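You operate a simulated robot arm through the tools that you are given. There is no shell and no other tool. Be economical: measure what you need, move in short steps, check, and stop when the job is done.

Carry out the task below with a simulated robot arm. There is one attempt and no reset: what you move stays moved.

JOB
Pump the sauce jar dry into the tub, then strip it for washing.
Fine: the sauce tub stands under the spout; the black pump head ends upright about half-way from the tub to the worktop's edge, the empty jar about half-way from the relish jar to the yellow lid. Set down upright: clear sauce jar.
Where things are to end (x, y in the base frame): black pump head within 8 cm of [31, 8]; clear sauce jar within 8 cm of [37, -9].

Only the result counts: the job must be done as asked and must still hold three seconds after the hand-in. Knocking over, shifting, dropping, spilling or breaking anything else fails it. Lids that push on must go on centred and level and be pressed home; caps that screw on are set level and turned clockwise until they are tight.

ROBOT AND FRAMES
A 7-joint arm with a two-finger parallel gripper, fixed in place. Base frame: the origin is at the foot of the arm, x ahead of it, y to its left, z up; the work surface is at about z = 74. Lengths are in cm, angles in rad, forces in N, time in s.
With the tool pointing down near the work surface it reaches from about 20 to 68 cm from the base axis. Its first joint turns from -1.152 to 1.152 rad. Payload 2.4 kg.
The tool frame sits at the grasp point between the pads (the TCP): z along the fingers, y along the line on which they close. The tips reach 3 cm beyond it. The gripper opens to 9.4 cm. The fingers are 2.8 cm wide and 1 cm thick; the gripper's body (5 by 9.6 cm) begins 5.5 cm behind the TCP.
Orientation is that of the tool frame in the base frame, as [roll, pitch, yaw] about the fixed x, y, z axes, in that order (R = Rz(yaw) Ry(pitch) Rx(roll)). With the fingers straight down and closing along the base's y, the tool's x points along the base's -x, its y along +y and its z along -z.

CONTROLS
- The arm moves only by the tool nudge_tool. Its argument "targets" is text: rows parted by semicolons, each of 7 numbers parted by spaces: the turn, a rotation vector about the tool's x, y, z in units of 90 degrees (1.0 is 90 degrees), then the shift along the tool's x, y, z in units of 300 mm (1.0 is 300 mm), then the finger opening in cm, from 0 to 9.4. In form: rx ry rz tx ty tz grip; .... A call has 1 to 20 rows; each row is the pose to reach, as a shift and turn from the pose commanded when the call began, along the tool's axes at that moment. A call with a number of a shift or a turn outside -1 to 1 is refused whole. A row lasts 0.2 s, in which the tool goes at most 5 cm and 0.15 rad; a call with a longer step from one row to the next is refused whole, and so is a gripper value outside its range. A pose out of reach is approached as far as the arm can. The call stops where the force on the tool passes 40 N (or 10 N more than at its start, if that is more) or the arm is blocked; 0.2 s more then pass. The fingers move at their own pace (about 15.3 cm/s each) and stop on an object; they squeeze with about 29 N. The grip force told is the motor's: it shows also when the fingers shut on nothing. Time passes only in rows, and 0.2 s behind the last, so rows that repeat a pose let the fingers close. The reply holds the time, the measured pose of the TCP, the force on the tool along the base axes, the opening and the grip force, in the units named above and with some noise, with the torque about the TCP (base axes, N m) and any sound that the robot's microphone picked up.
- Cameras (640 x 400 px; columns grow to the right, rows downward): "scene" is fixed at [3.74, 47.3, 144.9]; the picture's right is [-0.75, -0.67, 0.00], its down [-0.35, 0.40, -0.85] and it looks along [0.56, -0.63, -0.53] (base axes); focal length 348 px, centre (320, 200). "wrist" rides on the gripper at [7.6, 1.4, -10.2] in the tool frame; the picture's right is [-0.18, 0.98, 0.00], its down [-0.75, -0.14, -0.64] and it looks along [-0.63, -0.12, 0.77] (tool axes); focal length 243 px, centre (320, 200). There is no depth. A picture from a camera that has moved, and an enlarged one, comes with that camera's place and axes in the base frame and with its lens.
- get_image(camera): a new picture of that camera. It takes no simulated time.
- enlarge(camera, box): a new picture of the part [left, top, right, bottom] of that camera's present view, enlarged. It takes no simulated time.
- close_job(): hands the job in; it is judged then, once.

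Work in short steps. Places have to be worked out from the pictures, the camera data and where the tool is seen: move nearer, look again, correct. Check each grasp and each placing, and mend what went wrong. You have 120 turns and 64 pictures in all, those below and enlarged ones among them. Open the gripper and draw the arm clear of the work before you hand the job in, unless the task says otherwise; then end with one line.

The tools are called after ">>>" by a JSON object that holds its "op" and its "data". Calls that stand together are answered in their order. nudge_tool: Moves the arm, as the interface text tells. Its arguments: {"type":"object","properties":{"targets":{"type":"string"}},"required":["targets"]} The other tools are called the same way: get_image (camera) takes a picture; enlarge (camera, box) takes an enlarged picture of a part of a camera's view; close_job () hands the job in.

At the start:

```text
time_s: 0.0
position: [41.38, -7.87, 117.66]
tool_rot: [3.141, -0.001, 3.14]
wrist_force: [0.1, -0.1, -0.1]
ft_torque: [-0.01, 0.0, 0.03]
grip_width: 9.4
gripper_force: 0.1
```

scene: 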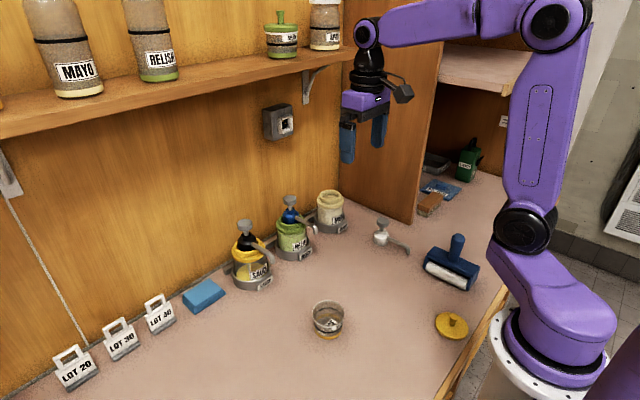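
wrist: 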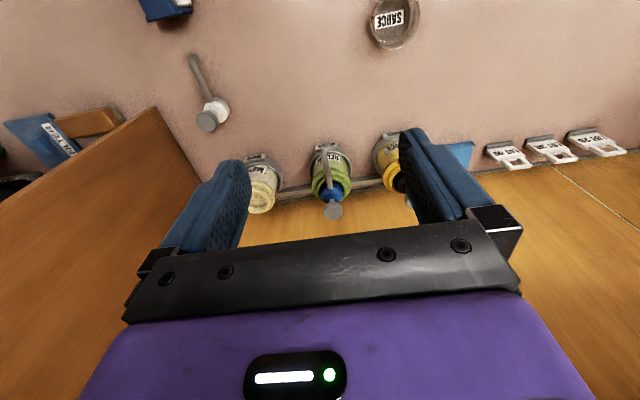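

I'll take a closer look at the jars and tub first to see how the pump is built.

>>> {"op": "enlarge", "data": {"camera": "scene", "box": [200, 170, 360, 300]}}

>>> {"op": "enlarge", "data": {"camera": "scene", "box": [280, 220, 520, 370]}}

>>> {"op": "enlarge", "data": {"camera": "wrist", "box": [180, 0, 480, 230]}}

```text
3.08 times, centred on (280, 235) of scene
camera zoom: at [3.74, 47.3, 144.9], right [-0.75, -0.67, 0.0], down [-0.35, 0.4, -0.85], along [0.56, -0.63, -0.53], focal length 1072 px, centre (443, 92)
```

zoom: 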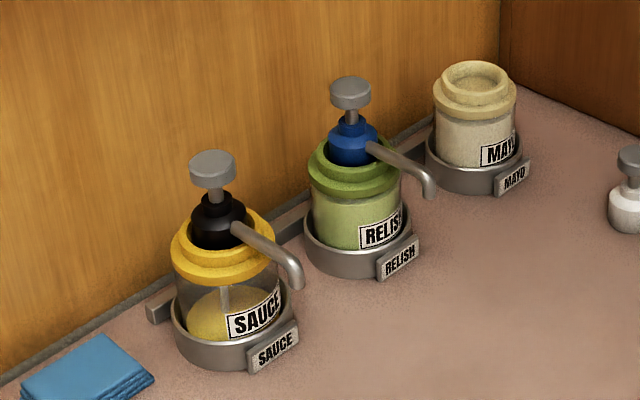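

```text
2.67 times, centred on (400, 295) of scene
camera zoom: at [3.74, 47.3, 144.9], right [-0.75, -0.67, 0.0], down [-0.35, 0.4, -0.85], along [0.56, -0.63, -0.53], focal length 929 px, centre (107, -53)
```

zoom: 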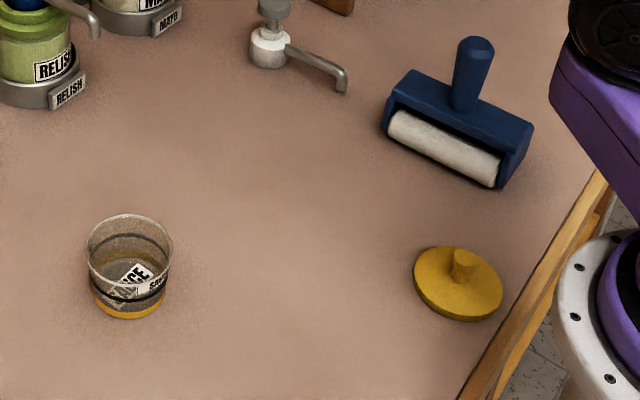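

```text
1.74 times, centred on (330, 115) of wrist
camera zoom: at [33.7, -6.53, 127.84], right [0.18, 0.98, 0.0], down [0.75, -0.14, 0.64], along [0.63, -0.12, -0.77], focal length 422 px, centre (303, 348)
```

zoom: 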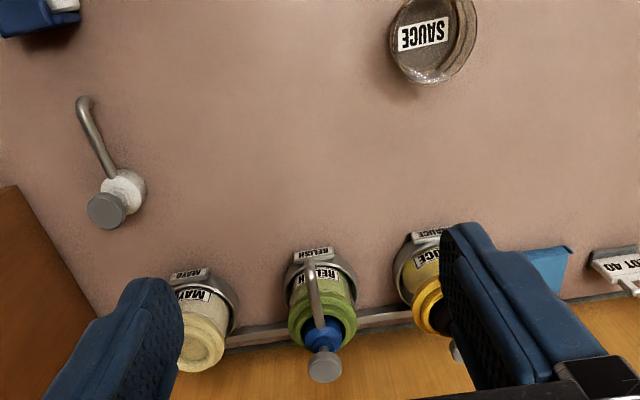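

The sauce jar sits in a holder near (65, 6.5) and the tub is near (39, 5). I'll move over and lower for a closer wrist view of the jar and spout.

>>> {"op": "nudge_tool", "data": {"targets": "0 0 0 -0.024 0.107 0.104 9.4; 0 0 0 -0.048 0.213 0.208 9.4; 0 0 0 -0.072 0.32 0.312 9.4; 0 0 0 -0.096 0.427 0.416 9.4; 0 0 0 -0.12 0.533 0.52 9.4; 0 0 0 -0.12 0.533 0.52 9.4"}}

>>> {"op": "get_image", "data": {"camera": "wrist"}}

```text
time_s: 1.4
position: [44.94, 8.18, 102.01]
tool_rot: [-3.142, -0.001, -3.141]
wrist_force: [-0.2, -0.4, 0.1]
ft_torque: [0.0, -0.02, 0.0]
grip_width: 9.4
gripper_force: 0.0
```

```text
58 pictures are left
camera wrist: at [37.39, 9.51, 112.31], right [0.18, 0.98, 0.0], down [0.75, -0.14, 0.64], along [0.63, -0.12, -0.77], focal length 243 px, centre (320, 200)
```

wrist: 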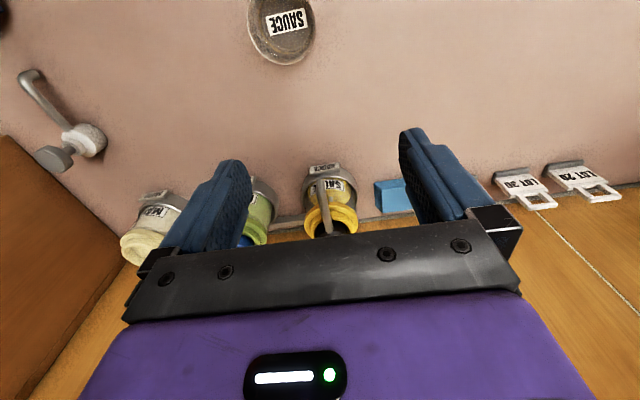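

>>> {"op": "enlarge", "data": {"camera": "wrist", "box": [270, 140, 390, 250]}}

>>> {"op": "enlarge", "data": {"camera": "scene", "box": [215, 210, 295, 300]}}

>>> {"op": "enlarge", "data": {"camera": "wrist", "box": [220, 0, 340, 80]}}

```text
3.64 times, centred on (330, 195) of wrist
camera zoom: at [37.39, 9.51, 112.31], right [0.18, 0.98, 0.0], down [0.75, -0.14, 0.64], along [0.63, -0.12, -0.77], focal length 882 px, centre (284, 218)
```

zoom: 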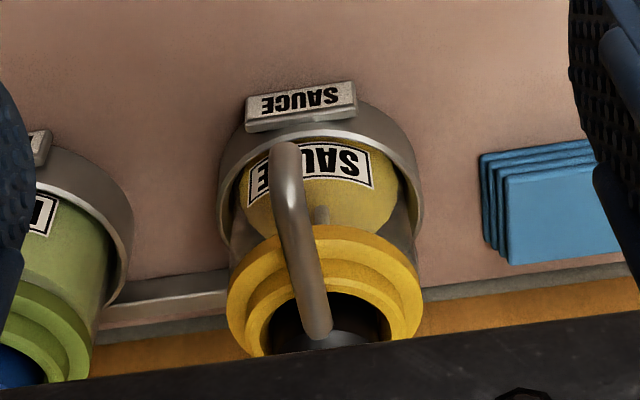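

```text
4.44 times, centred on (255, 255) of scene
camera zoom: at [3.74, 47.3, 144.9], right [-0.75, -0.67, 0.0], down [-0.35, 0.4, -0.85], along [0.56, -0.63, -0.53], focal length 1548 px, centre (609, -44)
```

zoom: 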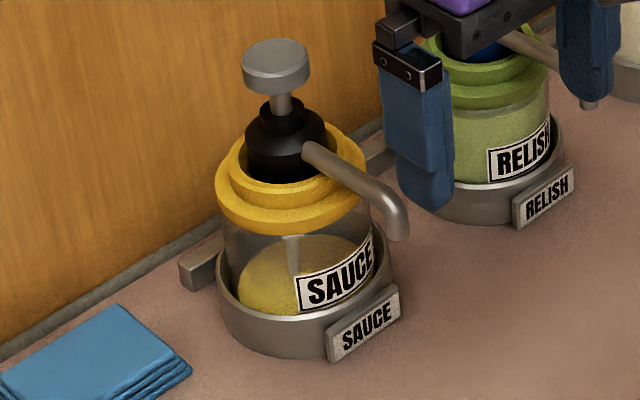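

```text
5.00 times, centred on (280, 40) of wrist
camera zoom: at [37.39, 9.51, 112.31], right [0.18, 0.98, 0.0], down [0.75, -0.14, 0.64], along [0.63, -0.12, -0.77], focal length 1213 px, centre (520, 1000)
```

zoom: 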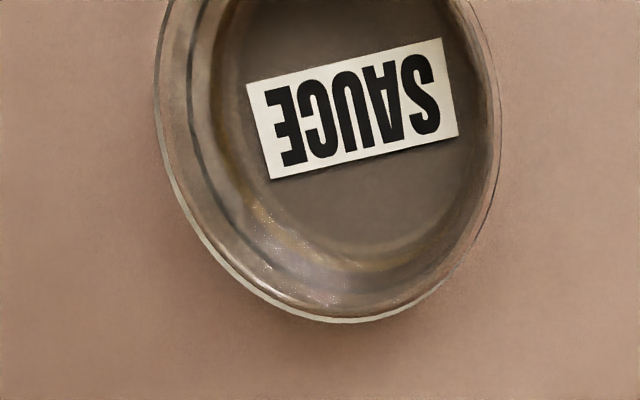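

The spout tip triangulates to about (58, 5.3, 82.5). I'll tilt the tool 45° forward to get a level look at the spout and holder, and also set up the tilted tub grasp.

>>> {"op": "nudge_tool", "data": {"targets": "0 -0.0833 0 0.028 0 0.078 9.4; 0 -0.1667 0 0.056 0 0.156 9.4; 0 -0.25 0 0.083 0 0.233 9.4; 0 -0.3333 0 0.111 0 0.311 9.4; 0 -0.4167 0 0.139 0 0.389 9.4; 0 -0.5 0 0.167 0 0.467 9.4; 0 -0.5 0 0.167 0 0.467 9.4"}}

>>> {"op": "get_image", "data": {"camera": "wrist"}}

>>> {"op": "get_image", "data": {"camera": "scene"}}

```text
time_s: 3.0
position: [39.81, 8.31, 87.8]
tool_rot: [-3.14, 0.785, -3.139]
wrist_force: [-0.2, -0.9, 0.5]
ft_torque: [0.03, 0.0, -0.02]
grip_width: 9.39
gripper_force: 0.0
out of reach, approached as far as the arm can: row 3, 4
```

```text
54 pictures are left
camera wrist: at [27.16, 9.59, 89.65], right [0.13, 0.98, 0.13], down [0.08, -0.14, 0.99], along [0.99, -0.12, -0.1], focal length 243 px, centre (320, 200)
```

wrist: 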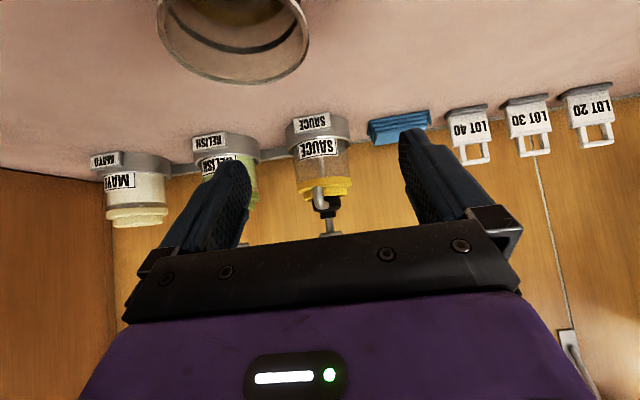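

```text
53 pictures are left
```

scene: 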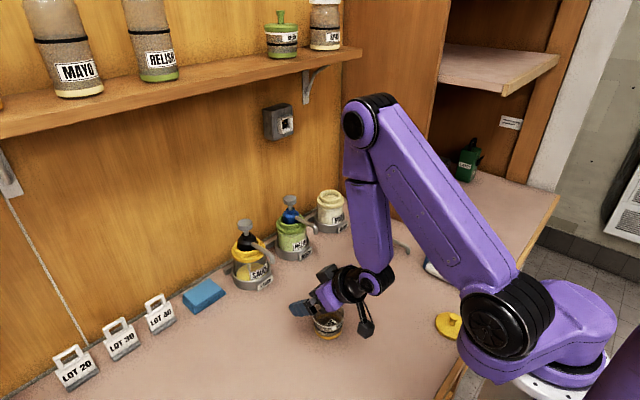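

>>> {"op": "enlarge", "data": {"camera": "wrist", "box": [270, 100, 370, 240]}}

>>> {"op": "enlarge", "data": {"camera": "wrist", "box": [130, 0, 340, 100]}}

```text
2.86 times, centred on (320, 170) of wrist
camera zoom: at [27.16, 9.59, 89.65], right [0.13, 0.98, 0.13], down [0.08, -0.14, 0.99], along [0.99, -0.12, -0.1], focal length 693 px, centre (320, 286)
```

zoom: 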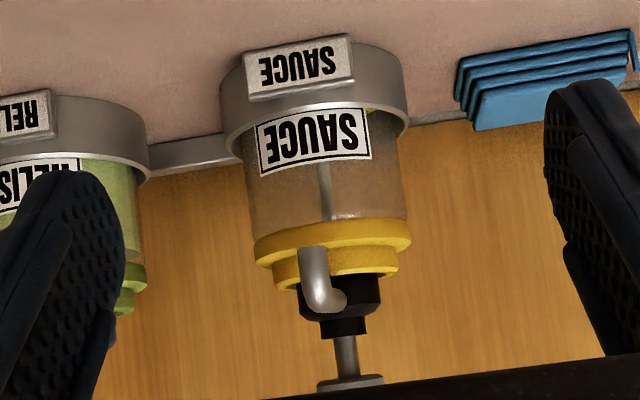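

```text
3.05 times, centred on (235, 50) of wrist
camera zoom: at [27.16, 9.59, 89.65], right [0.13, 0.98, 0.13], down [0.08, -0.14, 0.99], along [0.99, -0.12, -0.1], focal length 739 px, centre (579, 657)
```

zoom: 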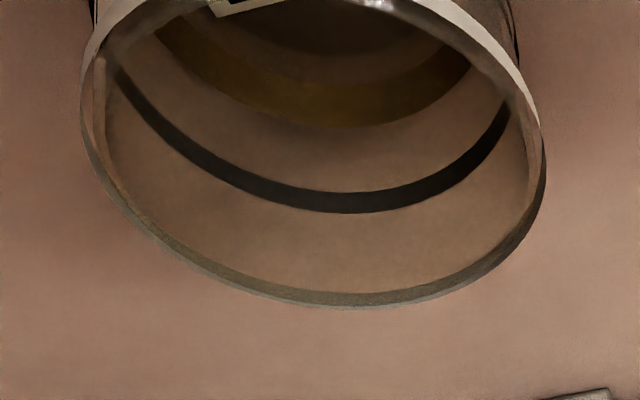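

The level view puts the spout mouth at about (56, 6.2, 85), the label front at x≈60.6, and the jar axis at about (66, 6). The tub is centred near (39, 5) with its rim at z≈79, so I'll hover just above it.

>>> {"op": "nudge_tool", "data": {"targets": "0 0 0 0.07 -0.055 0.05 9.4; 0 0 0 0.137 -0.11 0.099 9.4; 0 0 0 0.137 -0.11 0.099 9.4"}}

>>> {"op": "get_image", "data": {"camera": "wrist"}}

>>> {"op": "enlarge", "data": {"camera": "scene", "box": [270, 250, 400, 360]}}

```text
time_s: 3.8
position: [39.07, 4.83, 82.86]
tool_rot: [3.141, 0.786, -3.141]
wrist_force: [-0.6, 0.7, -0.4]
ft_torque: [0.0, 0.0, 0.02]
grip_width: 9.41
gripper_force: 0.0
```

```text
50 pictures are left
camera wrist: at [26.41, 6.3, 84.65], right [0.13, 0.98, 0.13], down [0.08, -0.14, 0.99], along [0.99, -0.12, -0.1], focal length 243 px, centre (320, 200)
```

wrist: 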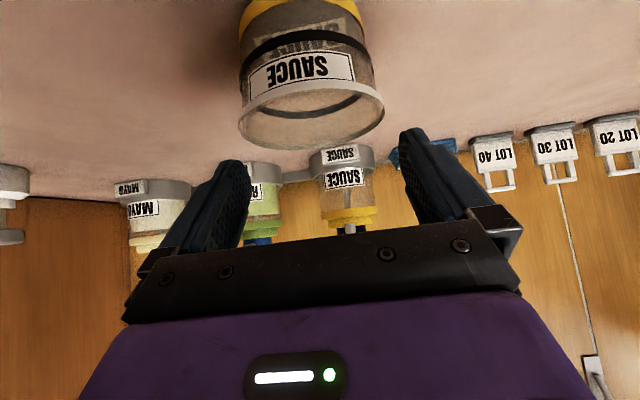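

```text
3.64 times, centred on (335, 305) of scene
camera zoom: at [3.74, 47.3, 144.9], right [-0.75, -0.67, 0.0], down [-0.35, 0.4, -0.85], along [0.56, -0.63, -0.53], focal length 1267 px, centre (266, -182)
```

zoom: 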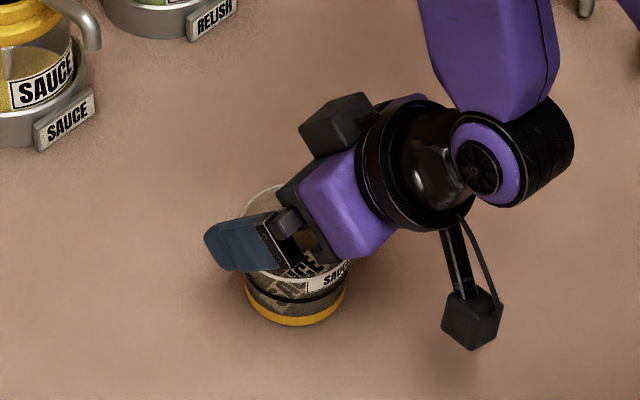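

The tub is centred near (38.5, 4.9), rim z≈79.7, and the fingers straddle it. I'll descend and then close.

>>> {"op": "nudge_tool", "data": {"targets": "0 0 0 0.06 0 0.053 9.4; 0 0 0 0.125 0 0.106 9.4; 0 0 0 0.125 0 0.106 9.4; 0 0 0 0.125 0 0.106 5; 0 0 0 0.125 0 0.106 5; 0 0 0 0.125 0 0.106 5"}}

```text
time_s: 5.2
position: [38.59, 4.85, 77.96]
tool_rot: [3.142, 0.785, 3.141]
wrist_force: [-0.5, -0.1, 0.0]
ft_torque: [0.01, 0.0, 0.04]
grip_width: 7.59
gripper_force: 28.8
```

Gripped at 7.6 cm. I'll lift slightly and carry it part of the way, then look.

>>> {"op": "nudge_tool", "data": {"targets": "0 0 0 -0.04 0 -0.04 5; 0 0 0 -0.12 0.02 0.04 5; 0 0 0 -0.205 0.045 0.125 5; 0 0 0 -0.275 0.045 0.195 5; 0 0 0 -0.275 0.045 0.195 5"}}

>>> {"op": "get_image", "data": {"camera": "wrist"}}

>>> {"op": "enlarge", "data": {"camera": "scene", "box": [200, 200, 360, 310]}}

```text
time_s: 6.4
position: [48.63, 6.18, 79.99]
tool_rot: [3.141, 0.787, -3.141]
wrist_force: [-0.5, 0.4, -0.9]
ft_torque: [0.02, 0.03, 0.01]
grip_width: 7.56
gripper_force: 28.9
```

```text
48 pictures are left
camera wrist: at [36.07, 7.56, 81.7], right [0.13, 0.98, 0.13], down [0.08, -0.14, 0.99], along [0.99, -0.12, -0.1], focal length 243 px, centre (320, 200)
```

wrist: 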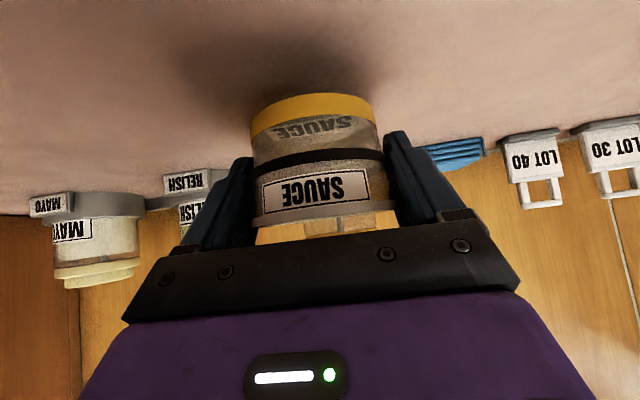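

```text
3.64 times, centred on (280, 255) of scene
camera zoom: at [3.74, 47.3, 144.9], right [-0.75, -0.67, 0.0], down [-0.35, 0.4, -0.85], along [0.56, -0.63, -0.53], focal length 1267 px, centre (466, 0)
```

zoom: 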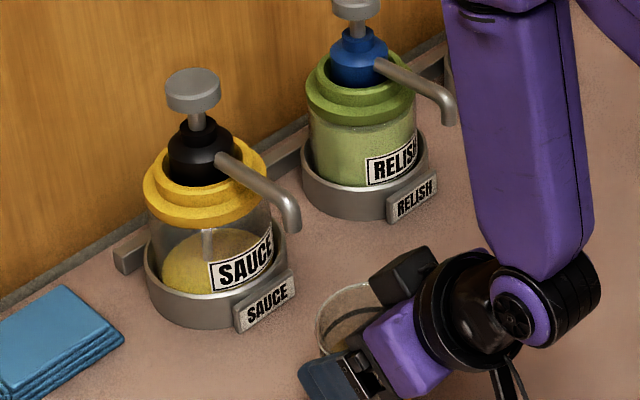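

The tub is level in the grip. A black box on top of the gripper would come close to the spout, so I'll set the tub down short at x≈53 and push it the last 3 cm with closed fingers.

>>> {"op": "nudge_tool", "data": {"targets": "0 0 0 -0.052 0 0.052 5; 0 0 0 -0.1037 0 0.1037 5; 0 0 0 -0.08 0 0.127 5; 0 0 0 -0.0565 0 0.151 5; 0 0 0 -0.0565 0 0.151 5; 0 0 0 -0.0565 0 0.151 9.4; 0 0 0 -0.0565 0 0.151 9.4"}}

>>> {"op": "enlarge", "data": {"camera": "scene", "box": [200, 200, 360, 310]}}

```text
time_s: 8.0
position: [52.91, 6.23, 77.9]
tool_rot: [3.141, 0.785, -3.141]
wrist_force: [-0.2, 1.1, 0.5]
ft_torque: [-0.01, 0.02, 0.02]
grip_width: 9.4
gripper_force: 0.1
```

```text
3.64 times, centred on (280, 255) of scene
camera zoom: at [3.74, 47.3, 144.9], right [-0.75, -0.67, 0.0], down [-0.35, 0.4, -0.85], along [0.56, -0.63, -0.53], focal length 1267 px, centre (466, 0)
```

zoom: 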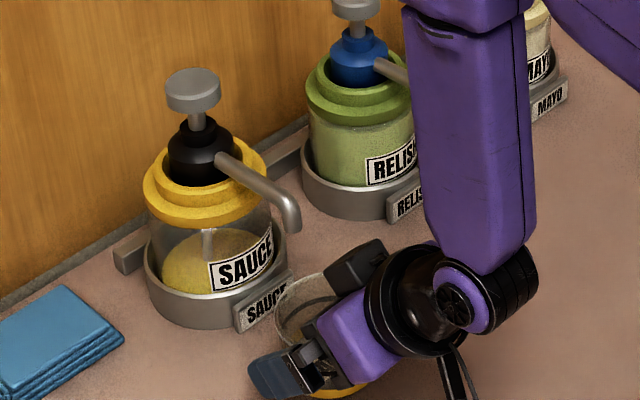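

The tub is standing at (52.9, 6.2). I'll retreat, close the fingers and come down behind it.

>>> {"op": "nudge_tool", "data": {"targets": "0 0 0 0 0 -0.11 9.4; 0 0 0 0 0 -0.22 9.4; 0 0 0 0 0 -0.333 9.4; 0 0 0 0 0 -0.333 0; 0 0 0 0 0 -0.333 0; 0 0 0 0.095 0 -0.27 0; 0 0 0 0.191 0 -0.205 0; 0 0 0 0.191 0 -0.205 0"}}

>>> {"op": "get_image", "data": {"camera": "wrist"}}

>>> {"op": "enlarge", "data": {"camera": "scene", "box": [200, 200, 360, 310]}}

```text
time_s: 9.8
position: [44.5, 5.99, 78.26]
tool_rot: [-3.141, 0.784, -3.141]
wrist_force: [0.2, 0.2, -0.1]
ft_torque: [0.0, 0.03, 0.0]
grip_width: 0.0
gripper_force: 29.0
```

```text
45 pictures are left
camera wrist: at [31.92, 7.37, 79.97], right [0.13, 0.98, 0.13], down [0.08, -0.14, 0.99], along [0.99, -0.12, -0.1], focal length 243 px, centre (320, 200)
```

wrist: 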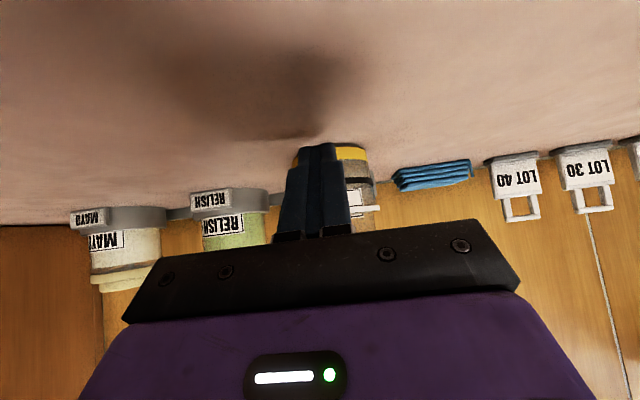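

```text
3.64 times, centred on (280, 255) of scene
camera zoom: at [3.74, 47.3, 144.9], right [-0.75, -0.67, 0.0], down [-0.35, 0.4, -0.85], along [0.56, -0.63, -0.53], focal length 1267 px, centre (466, 0)
```

zoom: 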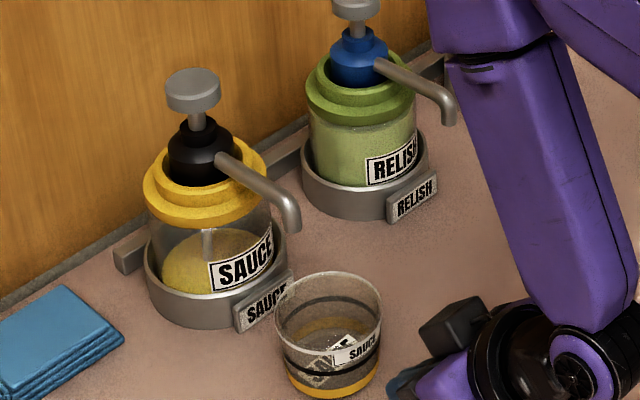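

The tub is 3.2 cm short of being under the mouth, as planned. Pushing it forward now.

>>> {"op": "nudge_tool", "data": {"targets": "0 0 0 0 0.008 0 0; 0 0 0 -0.025 0.008 0.025 0; 0 0 0 -0.05 0.008 0.05 0; 0 0 0 -0.07 0.008 0.07 0; 0 0 0 -0.085 0.008 0.085 0; 0 0 0 -0.099 0.008 0.099 0"}}

>>> {"op": "enlarge", "data": {"camera": "scene", "box": [200, 200, 360, 310]}}

```text
time_s: 11.2
position: [48.9, 6.36, 78.31]
tool_rot: [-3.139, 0.784, 3.141]
wrist_force: [0.5, 0.0, 0.1]
ft_torque: [-0.01, 0.0, 0.01]
grip_width: 0.0
gripper_force: 28.9
```

```text
3.64 times, centred on (280, 255) of scene
camera zoom: at [3.74, 47.3, 144.9], right [-0.75, -0.67, 0.0], down [-0.35, 0.4, -0.85], along [0.56, -0.63, -0.53], focal length 1267 px, centre (466, 0)
```

zoom: 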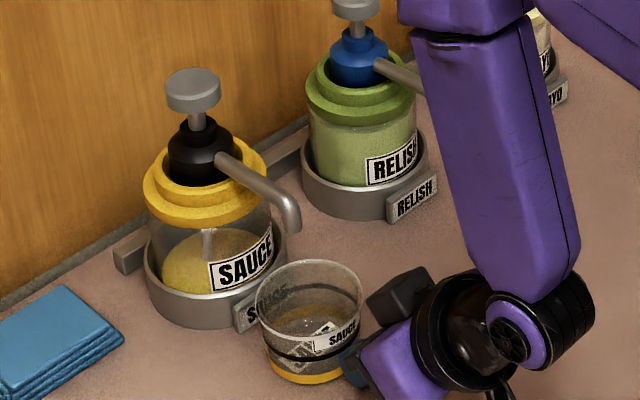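

The tub is at x≈55.3, so another 0.8 cm.

>>> {"op": "nudge_tool", "data": {"targets": "0 0 0 -0.01 0 0.01 0; 0 0 0 -0.019 0 0.019 0; 0 0 0 -0.019 0 0.019 0; 0 0 0 0 0 0 0; 0 0 0 0.05 0 -0.05 0; 0 0 0 0.12 0 -0.12 0"}}

>>> {"op": "get_image", "data": {"camera": "wrist"}}

>>> {"op": "enlarge", "data": {"camera": "scene", "box": [200, 200, 360, 310]}}

```text
time_s: 12.6
position: [43.69, 6.46, 78.06]
tool_rot: [3.141, 0.787, -3.139]
wrist_force: [0.3, -0.6, 1.2]
ft_torque: [0.0, -0.01, 0.03]
grip_width: 0.0
gripper_force: 28.9
```

```text
42 pictures are left
camera wrist: at [31.1, 7.75, 79.89], right [0.13, 0.98, 0.13], down [0.08, -0.14, 0.99], along [0.99, -0.12, -0.1], focal length 243 px, centre (320, 200)
```

wrist: 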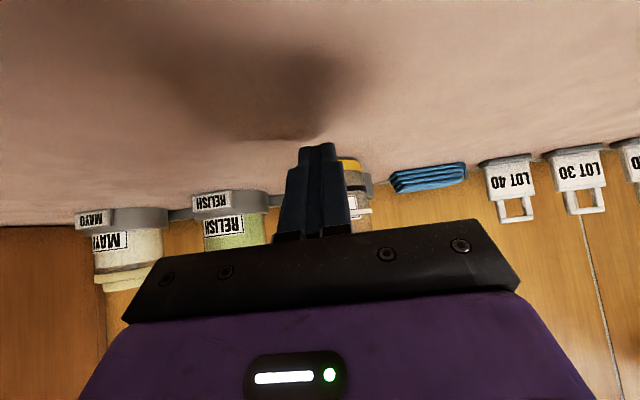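

```text
3.64 times, centred on (280, 255) of scene
camera zoom: at [3.74, 47.3, 144.9], right [-0.75, -0.67, 0.0], down [-0.35, 0.4, -0.85], along [0.56, -0.63, -0.53], focal length 1267 px, centre (466, 0)
```

zoom: 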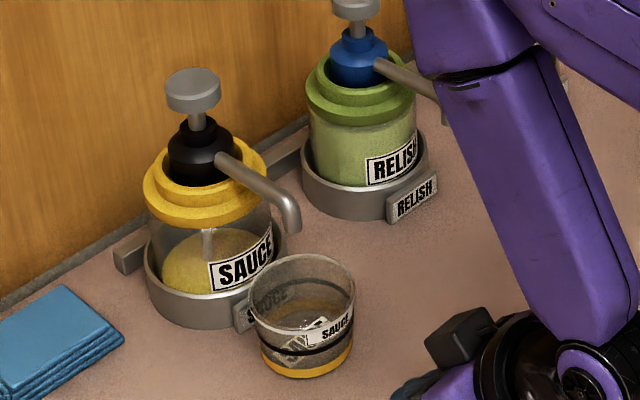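

The tub now projects right under the mouth. I'll rise and return the tool to vertical for a top view to verify.

>>> {"op": "nudge_tool", "data": {"targets": "0 0 0 -0.1 0 -0.1 0; 0 0.0833 0 -0.2 0 -0.2 0; 0 0.1667 0 -0.3 0 -0.3 0; 0 0.25 0 -0.4 0 -0.4 0; 0 0.3333 0 -0.5 0 -0.5 0; 0 0.4167 0 -0.589 0 -0.589 0; 0 0.5 0 -0.589 0 -0.589 0; 0 0.5 0 -0.589 0 -0.589 0"}}

>>> {"op": "enlarge", "data": {"camera": "wrist", "box": [240, 60, 400, 230]}}

```text
time_s: 14.4
position: [43.68, 6.31, 103.14]
tool_rot: [3.141, -0.001, -3.141]
wrist_force: [0.8, 0.6, 0.3]
ft_torque: [0.0, -0.04, 0.04]
grip_width: 0.0
gripper_force: 29.5
```

```text
2.35 times, centred on (320, 145) of wrist
camera zoom: at [36.05, 7.7, 113.33], right [0.18, 0.98, 0.0], down [0.75, -0.14, 0.64], along [0.63, -0.12, -0.77], focal length 571 px, centre (320, 329)
```

zoom: 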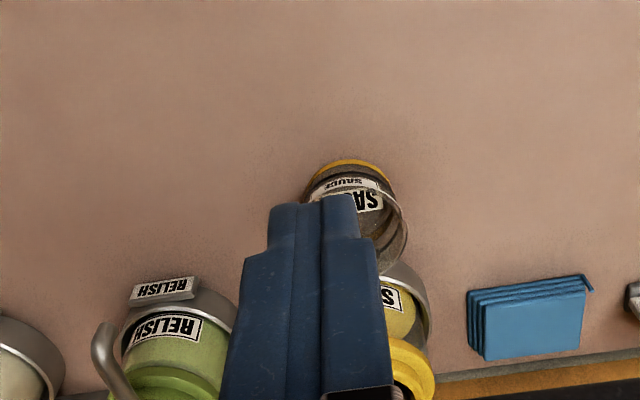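

>>> {"op": "nudge_tool", "data": {"targets": "0 0 0 -0.11 0 -0.06 9.4; 0 0 0 -0.21 0 -0.12 9.4; 0 0 0 -0.21 0 -0.12 9.4"}}

>>> {"op": "enlarge", "data": {"camera": "wrist", "box": [240, 60, 400, 230]}}

```text
time_s: 15.2
position: [49.81, 6.39, 106.96]
tool_rot: [3.141, -0.001, 3.141]
wrist_force: [-0.3, 0.5, -0.3]
ft_torque: [-0.01, -0.01, -0.03]
grip_width: 9.39
gripper_force: 0.0
```

```text
2.35 times, centred on (320, 145) of wrist
camera zoom: at [42.27, 7.74, 117.13], right [0.18, 0.98, 0.0], down [0.75, -0.14, 0.64], along [0.63, -0.12, -0.77], focal length 571 px, centre (320, 329)
```

zoom: 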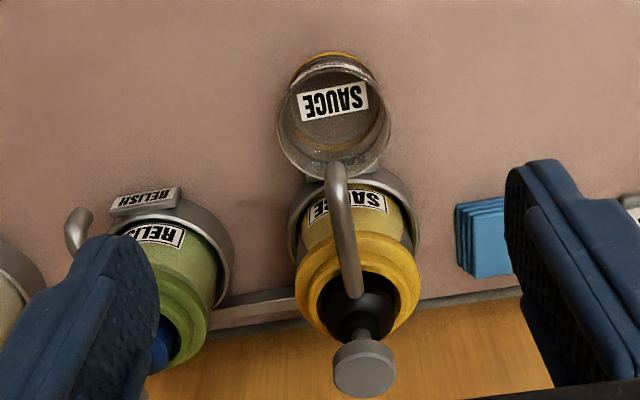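

From above, the mouth (56.5, 6) is over the tub (55.8, 6.1). The plunger disc is near (66.2, 6, 93). I'll use a 45° tilt to stay clear of the shelf and hover the closed fingers above the plunger.

>>> {"op": "nudge_tool", "data": {"targets": "0 -0.0833 0 -0.08 -0.013 0 0; 0 -0.1667 0 -0.16 -0.013 0 0; 0 -0.25 0 -0.24 -0.013 0 0; 0 -0.3333 0 -0.32 -0.013 0 0; 0 -0.4167 0 -0.4 -0.013 0 0; 0 -0.5 0 -0.45 -0.013 0.05 0; 0 -0.5 0 -0.507 -0.013 0.15 0; 0 -0.5 0 -0.507 -0.013 0.25 0; 0 -0.5 0 -0.507 -0.013 0.25 0"}}

>>> {"op": "get_image", "data": {"camera": "wrist"}}

>>> {"op": "enlarge", "data": {"camera": "scene", "box": [180, 150, 380, 310]}}

```text
time_s: 17.2
position: [65.25, 5.99, 99.24]
tool_rot: [-3.141, 0.786, -3.141]
wrist_force: [-0.5, 0.3, 0.9]
ft_torque: [-0.02, -0.01, 0.01]
grip_width: 0.0
gripper_force: 28.9
```

```text
38 pictures are left
camera wrist: at [52.62, 7.36, 101.0], right [0.13, 0.98, 0.13], down [0.08, -0.14, 0.99], along [0.99, -0.12, -0.1], focal length 243 px, centre (320, 200)
```

wrist: 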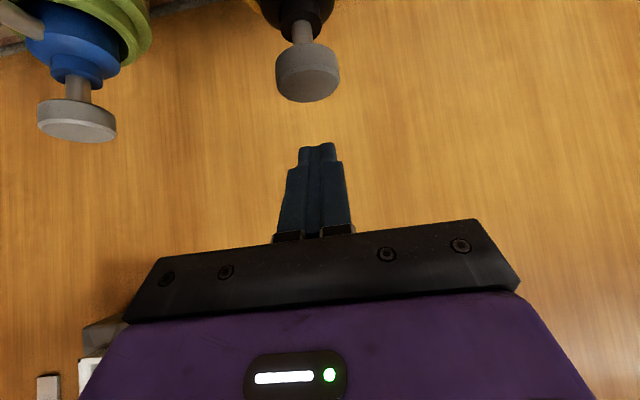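

```text
2.50 times, centred on (280, 230) of scene
camera zoom: at [3.74, 47.3, 144.9], right [-0.75, -0.67, 0.0], down [-0.35, 0.4, -0.85], along [0.56, -0.63, -0.53], focal length 871 px, centre (420, 125)
```

zoom: 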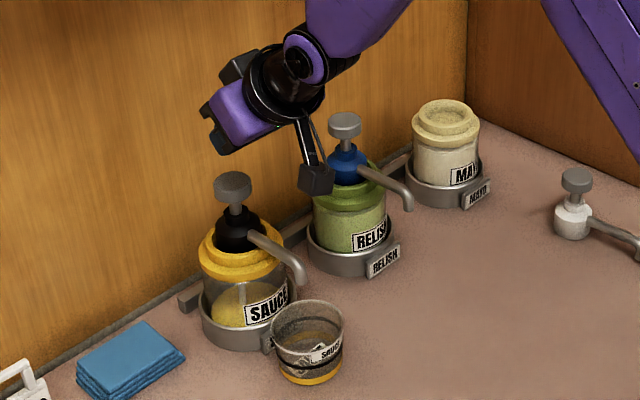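

The disc is at y≈5.9, top z≈92.7, and the fingers are right above it. Pressing down slowly to feel the stroke.

>>> {"op": "nudge_tool", "data": {"targets": "0 0 0 0.03 0 0.03 0; 0 0 0 0.06 0 0.06 0; 0 0 0 0.075 0 0.075 0; 0 0 0 0.085 0 0.085 0; 0 0 0 0.095 0 0.095 0; 0 0 0 0.105 0 0.105 0"}}

>>> {"op": "enlarge", "data": {"camera": "scene", "box": [200, 180, 330, 310]}}

```text
time_s: 18.6
position: [65.15, 5.93, 94.84]
tool_rot: [-3.141, 0.786, 3.141]
wrist_force: [1.2, 0.6, 1.8]
ft_torque: [0.01, -0.05, -0.01]
grip_width: 0.0
gripper_force: 29.1
```

```text
3.08 times, centred on (265, 245) of scene
camera zoom: at [3.74, 47.3, 144.9], right [-0.75, -0.67, 0.0], down [-0.35, 0.4, -0.85], along [0.56, -0.63, -0.53], focal length 1072 px, centre (489, 62)
```

zoom: 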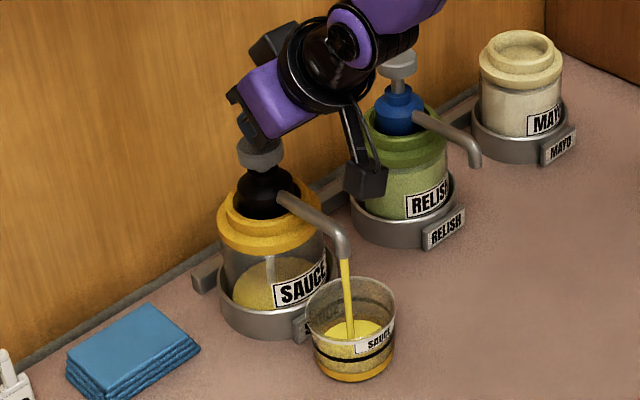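

Sauce is flowing into the tub. I'll press on to the end of the stroke.

>>> {"op": "nudge_tool", "data": {"targets": "0 0 0 0.01 0 0.01 0; 0 0 0 0.02 0 0.02 0; 0 0 0 0.03 0 0.03 0; 0 0 0 0.04 0 0.04 0; 0 0 0 0.05 0 0.05 0"}}

```text
time_s: 19.7
position: [65.76, 6.06, 93.93]
tool_rot: [3.141, 0.816, 3.14]
wrist_force: [-5.3, -0.1, 17.5]
ft_torque: [0.02, -0.04, 0.02]
grip_width: 0.01
gripper_force: 29.3
heard: click
stopped in row 5: the force on the tool passed its limit at 43 N (the readings are from after the stop); the commanded pose is now the measured one
```

Bottom of stroke is at TCP z≈93.9 (click). I'll release and do another full stroke, correcting the small drift.

>>> {"op": "nudge_tool", "data": {"targets": "0 0.01 0 -0.023 0 -0.047 0; 0 0.02 0 -0.059 0 -0.083 0; 0 0.02 0 -0.059 0 -0.083 0; 0 0.02 0 -0.023 0 -0.047 0; 0 0.02 0 -0.0045 0 -0.0285 0; 0 0.02 0 0.0073 0 -0.0167 0; 0 0.02 0 0.0144 0 -0.0096 0; 0 0.02 0 0.018 0 -0.006 0"}}

>>> {"op": "enlarge", "data": {"camera": "scene", "box": [200, 180, 330, 310]}}

```text
time_s: 21.5
position: [65.23, 5.99, 93.67]
tool_rot: [-3.141, 0.783, 3.141]
wrist_force: [-7.4, 1.4, 33.5]
ft_torque: [0.02, -0.15, 0.02]
grip_width: 0.02
gripper_force: 29.5
heard: click
```

```text
3.08 times, centred on (265, 245) of scene
camera zoom: at [3.64, 47.3, 144.9], right [-0.75, -0.67, 0.0], down [-0.35, 0.4, -0.85], along [0.56, -0.63, -0.53], focal length 1072 px, centre (489, 62)
```

zoom: 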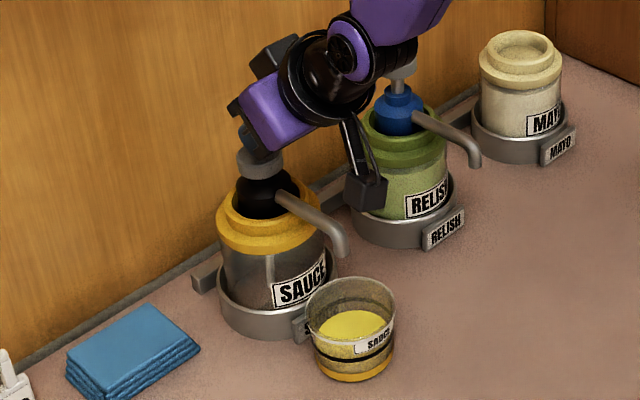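

The jar looks nearly empty after two clicks. I'll do two more strokes to be sure it's dry.

>>> {"op": "nudge_tool", "data": {"targets": "0 0 0 -0.042 0 -0.042 0; 0 0 0 -0.077 0 -0.077 0; 0 0 0 -0.077 0 -0.077 0; 0 0 0 -0.042 0 -0.042 0; 0 0 0 -0.02 0 -0.02 0; 0 0 0 -0.009 0 -0.009 0; 0 0 0 -0.002 0 -0.002 0; 0 0 0 0 0 0 0; 0 0 0 -0.042 0 -0.042 0; 0 0 0 -0.077 0 -0.077 0; 0 0 0 -0.077 0 -0.077 0; 0 0 0 -0.042 0 -0.042 0; 0 0 0 -0.02 0 -0.02 0; 0 0 0 -0.009 0 -0.009 0; 0 0 0 -0.002 0 -0.002 0; 0 0 0 0 0 0 0"}}

>>> {"op": "enlarge", "data": {"camera": "scene", "box": [200, 180, 330, 310]}}

```text
time_s: 24.9
position: [65.29, 6.06, 93.73]
tool_rot: [3.141, 0.783, -3.141]
wrist_force: [-7.1, -0.9, 29.7]
ft_torque: [-0.02, -0.09, -0.01]
grip_width: 0.02
gripper_force: 29.3
heard: click, click
```

```text
3.08 times, centred on (265, 245) of scene
camera zoom: at [3.65, 47.29, 144.9], right [-0.75, -0.67, 0.0], down [-0.35, 0.4, -0.85], along [0.56, -0.63, -0.53], focal length 1072 px, centre (489, 62)
```

zoom: 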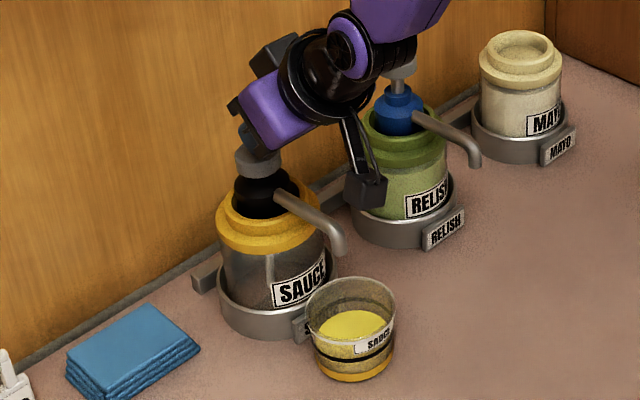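

No change in level, so the jar is dry. I'll rise, open and check alignment over the pump body before descending around it.

>>> {"op": "nudge_tool", "data": {"targets": "0 0 0 -0.06 0 -0.06 0; 0 0 0 -0.122 0 -0.08 0; 0 0 0 -0.122 0 -0.08 9.4; 0 0 0 -0.122 0 -0.08 9.4; 0 0 0 -0.122 0 -0.08 9.4"}}

>>> {"op": "get_image", "data": {"camera": "wrist"}}

>>> {"op": "enlarge", "data": {"camera": "scene", "box": [200, 180, 330, 310]}}

```text
time_s: 26.1
position: [66.26, 5.83, 97.31]
tool_rot: [-3.141, 0.774, -3.14]
wrist_force: [0.3, -0.3, 0.5]
ft_torque: [-0.01, 0.01, -0.01]
grip_width: 9.4
gripper_force: 0.0
```

```text
33 pictures are left
camera wrist: at [53.62, 7.19, 99.41], right [0.13, 0.98, 0.13], down [0.09, -0.14, 0.99], along [0.99, -0.12, -0.11], focal length 243 px, centre (320, 200)
```

wrist: 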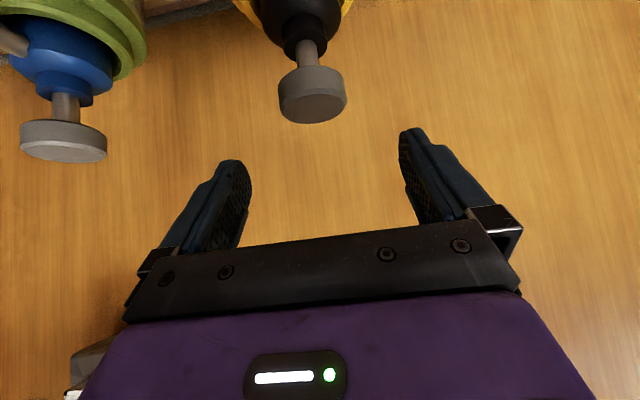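

```text
3.08 times, centred on (265, 245) of scene
camera zoom: at [3.74, 47.3, 144.9], right [-0.75, -0.67, 0.0], down [-0.35, 0.4, -0.85], along [0.56, -0.63, -0.53], focal length 1072 px, centre (489, 62)
```

zoom: 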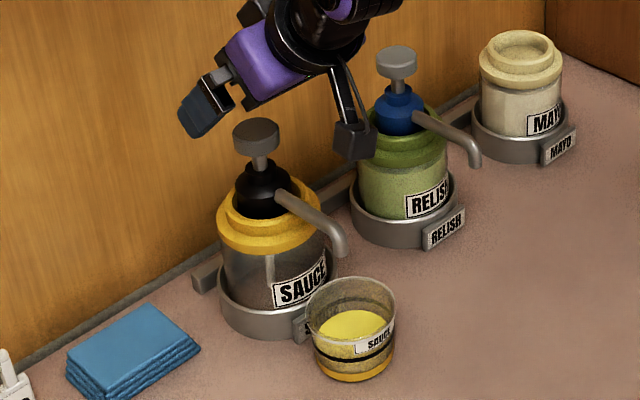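

Aligned in y with good clearance to the relish pump. Descending around the black body.

>>> {"op": "nudge_tool", "data": {"targets": "0 0 0 0.07 0.003 0.07 9.4; 0 0 0 0.14 0.003 0.14 9.4; 0 0 0 0.175 0.003 0.175 9.4; 0 0 0 0.205 0.003 0.205 9.4; 0 0 0 0.205 0.003 0.205 9.4"}}

>>> {"op": "get_image", "data": {"camera": "wrist"}}

>>> {"op": "enlarge", "data": {"camera": "scene", "box": [200, 180, 330, 310]}}

```text
time_s: 27.3
position: [66.1, 6.04, 88.82]
tool_rot: [-3.14, 0.774, 3.141]
wrist_force: [-0.4, -0.6, -0.7]
ft_torque: [0.0, 0.0, 0.01]
grip_width: 9.4
gripper_force: 0.1
```

```text
31 pictures are left
camera wrist: at [53.51, 7.39, 90.64], right [0.13, 0.98, 0.13], down [0.09, -0.14, 0.99], along [0.99, -0.12, -0.11], focal length 243 px, centre (320, 200)
```

wrist: 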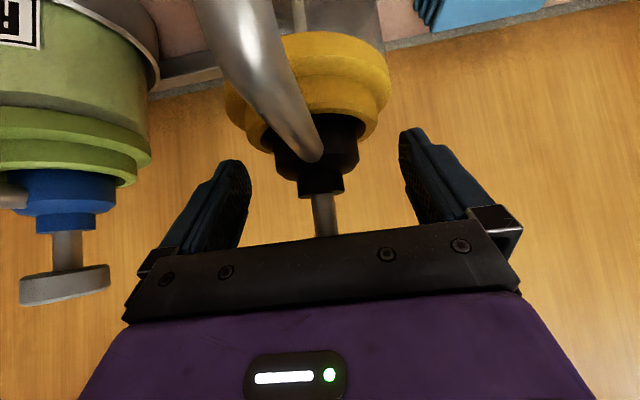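

```text
3.08 times, centred on (265, 245) of scene
camera zoom: at [3.74, 47.3, 144.9], right [-0.75, -0.67, 0.0], down [-0.35, 0.4, -0.85], along [0.56, -0.63, -0.53], focal length 1072 px, centre (489, 62)
```

zoom: 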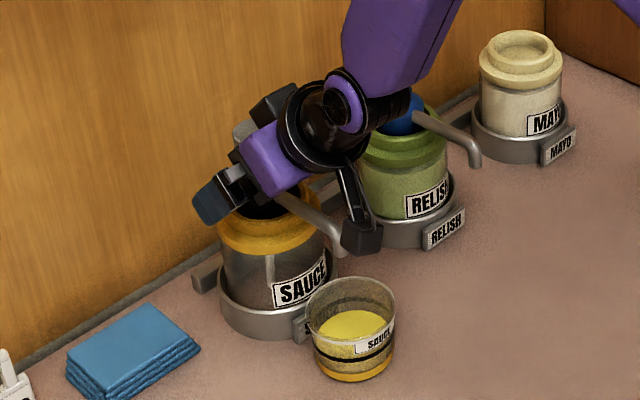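

Fingers overlap the wide part of the body (z≈86–88.4), with the neck top just below the tips. I'll raise 0.3 cm and close.

>>> {"op": "nudge_tool", "data": {"targets": "0 0 0 -0.007 0 -0.007 9.4; 0 0 0 -0.007 0 -0.007 4; 0 0 0 -0.007 0 -0.007 3; 0 0 0 -0.007 0 -0.007 3; 0 0 0 -0.007 0 -0.007 3"}}

>>> {"op": "get_image", "data": {"camera": "wrist"}}

```text
time_s: 28.5
position: [66.19, 6.06, 89.16]
tool_rot: [-3.141, 0.774, 3.141]
wrist_force: [0.6, -1.4, 0.5]
ft_torque: [-0.05, -0.03, -0.01]
grip_width: 4.61
gripper_force: 29.2
```

```text
29 pictures are left
camera wrist: at [53.52, 7.38, 90.97], right [0.13, 0.98, 0.13], down [0.09, -0.14, 0.99], along [0.99, -0.12, -0.11], focal length 243 px, centre (320, 200)
```

wrist: 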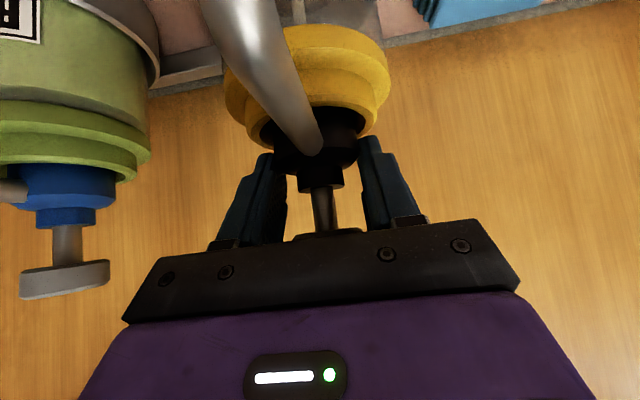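

Gripped at 4.6 cm on the body. I'll try a gentle straight lift.

>>> {"op": "nudge_tool", "data": {"targets": "0 0 0 -0.012 0 -0.012 3; 0 0 0 -0.024 0 -0.024 3; 0 0 0 -0.036 0 -0.036 3; 0 0 0 -0.036 0 -0.036 3"}}

>>> {"op": "enlarge", "data": {"camera": "scene", "box": [200, 180, 330, 310]}}

```text
time_s: 29.5
position: [66.04, 6.12, 90.48]
tool_rot: [3.141, 0.771, -3.141]
wrist_force: [0.2, -0.3, -3.0]
ft_torque: [0.0, 0.0, 0.0]
grip_width: 4.63
gripper_force: 28.9
```

```text
3.08 times, centred on (265, 245) of scene
camera zoom: at [3.74, 47.3, 144.9], right [-0.75, -0.67, 0.0], down [-0.35, 0.4, -0.85], along [0.56, -0.63, -0.53], focal length 1072 px, centre (489, 62)
```

zoom: 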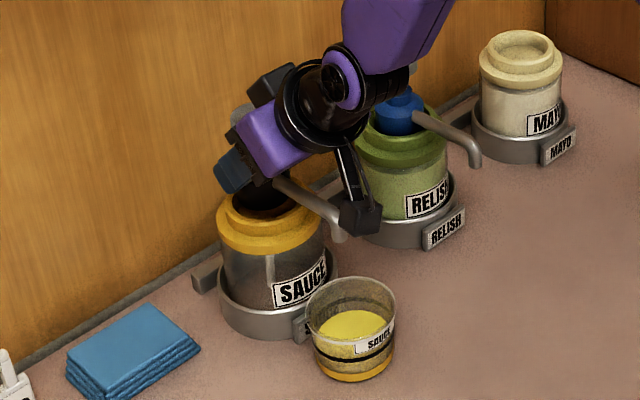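

The pump comes straight out and the jar stays put. I'll lift it well clear and look at its underside.

>>> {"op": "nudge_tool", "data": {"targets": "0 0 0 -0.06 0 -0.06 3; 0 0 0 -0.12 0 -0.12 3; 0 0 0 -0.18 0 -0.18 3; 0 0 0 -0.24 0 -0.24 3; 0 0 0 -0.3 0 -0.3 3; 0 0 0 -0.3 0 -0.3 3"}}

>>> {"op": "enlarge", "data": {"camera": "scene", "box": [190, 120, 390, 310]}}

```text
time_s: 30.9
position: [66.43, 5.89, 103.49]
tool_rot: [-3.14, 0.773, -3.139]
wrist_force: [0.8, 0.2, -1.9]
ft_torque: [0.01, 0.01, -0.03]
grip_width: 4.63
gripper_force: 28.8
```

```text
2.11 times, centred on (290, 215) of scene
camera zoom: at [3.74, 47.3, 144.9], right [-0.75, -0.67, 0.0], down [-0.35, 0.4, -0.85], along [0.56, -0.63, -0.53], focal length 733 px, centre (383, 168)
```

zoom: 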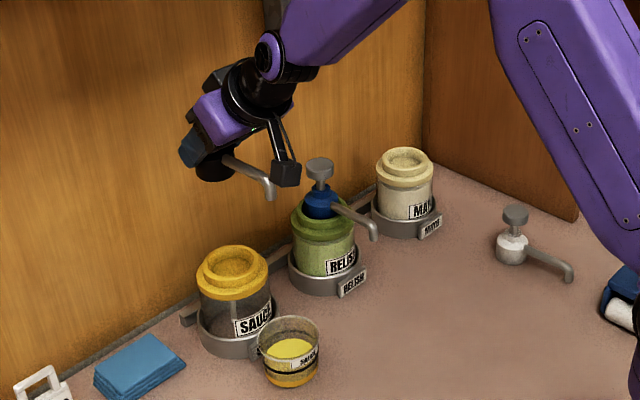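

The pump is free with a flat base about 4.2 cm below the TCP and no tube, and the jar is still in its holder. I'll bring the pump back toward the front before turning it for placing.

>>> {"op": "nudge_tool", "data": {"targets": "0 0 0 0.107 0.011 -0.061 3; 0 0 0 0.213 0.022 -0.122 3; 0 0 0 0.32 0.033 -0.183 3; 0 0 0 0.426 0.044 -0.245 3; 0 0 0 0.533 0.056 -0.306 3; 0 0 0 0.639 0.067 -0.367 3; 0 0 0 0.639 0.067 -0.367 3"}}

```text
time_s: 32.5
position: [44.57, 8.29, 97.82]
tool_rot: [3.141, 0.773, -3.14]
wrist_force: [-0.3, -0.5, -3.4]
ft_torque: [0.02, 0.01, -0.04]
grip_width: 4.61
gripper_force: 28.8
```

Now yaw −60° about vertical while moving toward (33, 8), so the wrist isn't crowded against the base.

>>> {"op": "nudge_tool", "data": {"targets": "0.058 0 0.0596 0.0547 0 -0.0126 3; 0.116 0 0.119 0.109 0 -0.025 3; 0.174 0 0.179 0.164 0 -0.038 3; 0.2325 0 0.2385 0.219 0 -0.05 3; 0.29 0 0.298 0.273 0 -0.063 3; 0.349 0 0.358 0.328 0 -0.076 3; 0.407 0 0.417 0.383 0 -0.088 3; 0.465 0 0.477 0.437 0 -0.1 3; 0.465 0 0.477 0.437 0 -0.1 3"}}

>>> {"op": "get_image", "data": {"camera": "scene"}}

```text
time_s: 34.5
position: [33.14, 8.15, 90.97]
tool_rot: [-3.141, 0.773, 2.094]
wrist_force: [-0.3, 0.2, -3.2]
ft_torque: [0.03, 0.0, -0.01]
grip_width: 4.58
gripper_force: 29.3
```

```text
26 pictures are left
```

scene: 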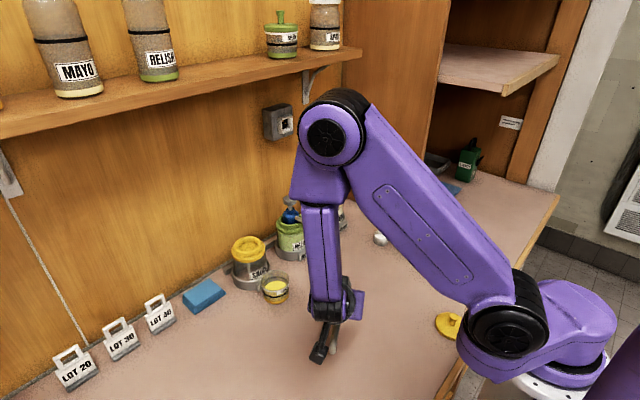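

Pump at (33, 8). I'll descend to about 2 cm above the table and check.

>>> {"op": "nudge_tool", "data": {"targets": "0 0 0 0.081 0 0.083 3; 0 0 0 0.163 0 0.167 3; 0 0 0 0.244 0 0.25 3; 0 0 0 0.244 0 0.25 3"}}

>>> {"op": "enlarge", "data": {"camera": "scene", "box": [250, 270, 430, 400]}}

>>> {"op": "get_image", "data": {"camera": "wrist"}}

```text
time_s: 35.5
position: [33.16, 8.09, 80.51]
tool_rot: [3.141, 0.773, 2.096]
wrist_force: [-0.5, -0.1, -2.9]
ft_torque: [-0.02, 0.04, 0.0]
grip_width: 4.59
gripper_force: 28.9
```

```text
3.08 times, centred on (340, 335) of scene
camera zoom: at [3.74, 47.3, 144.9], right [-0.75, -0.67, 0.0], down [-0.35, 0.4, -0.85], along [0.56, -0.63, -0.53], focal length 1072 px, centre (258, -215)
```

zoom: 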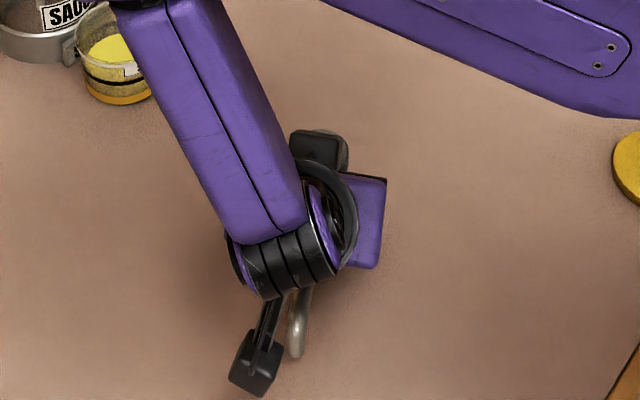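

```text
24 pictures are left
camera wrist: at [28.18, 19.64, 82.38], right [0.92, 0.38, 0.13], down [-0.08, -0.15, 0.99], along [0.39, -0.91, -0.11], focal length 243 px, centre (320, 200)
```

wrist: 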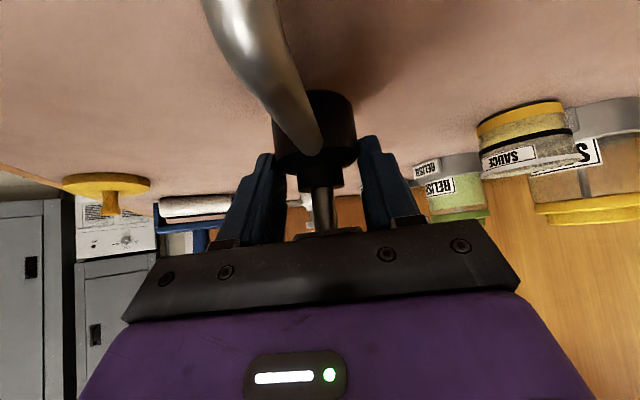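

The base is about 2.2 cm above the table. Lowering in fine steps.

>>> {"op": "nudge_tool", "data": {"targets": "0 0 0 0.028 0 0.0287 3; 0 0 0 0.0395 0 0.0405 3; 0 0 0 0.044 0 0.0453 3; 0 0 0 0.0465 0 0.0477 3; 0 0 0 0.0465 0 0.0477 3"}}

```text
time_s: 36.7
position: [33.3, 8.08, 78.45]
tool_rot: [3.139, 0.774, 2.094]
wrist_force: [-3.8, 4.0, 24.8]
ft_torque: [-0.29, 0.21, 0.0]
grip_width: 4.64
gripper_force: 29.3
```

Contact at z≈78.45. I'll ease up 1 mm and open.

>>> {"op": "nudge_tool", "data": {"targets": "0 0 0 -0.003 0 -0.003 3; 0 0 0 -0.003 0 -0.003 5.2; 0 0 0 -0.003 0 -0.003 9.4; 0 0 0 -0.003 0 -0.003 9.4"}}

>>> {"op": "get_image", "data": {"camera": "wrist"}}

```text
time_s: 37.7
position: [33.29, 7.98, 78.56]
tool_rot: [-3.141, 0.773, 2.095]
wrist_force: [0.2, -0.3, -0.4]
ft_torque: [0.02, -0.01, 0.02]
grip_width: 9.43
gripper_force: 0.0
```

```text
23 pictures are left
camera wrist: at [28.24, 19.56, 80.47], right [0.92, 0.38, 0.13], down [-0.08, -0.15, 0.99], along [0.39, -0.91, -0.11], focal length 243 px, centre (320, 200)
```

wrist: 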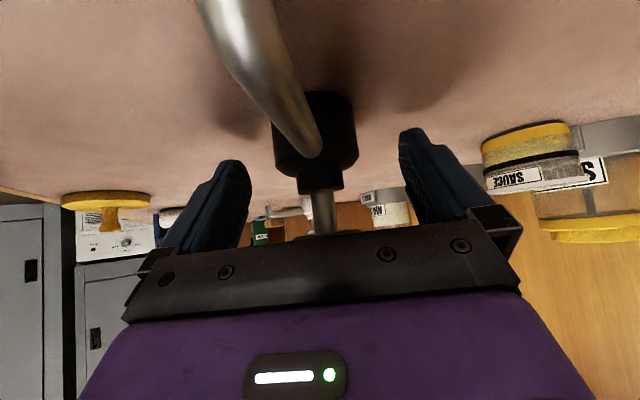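

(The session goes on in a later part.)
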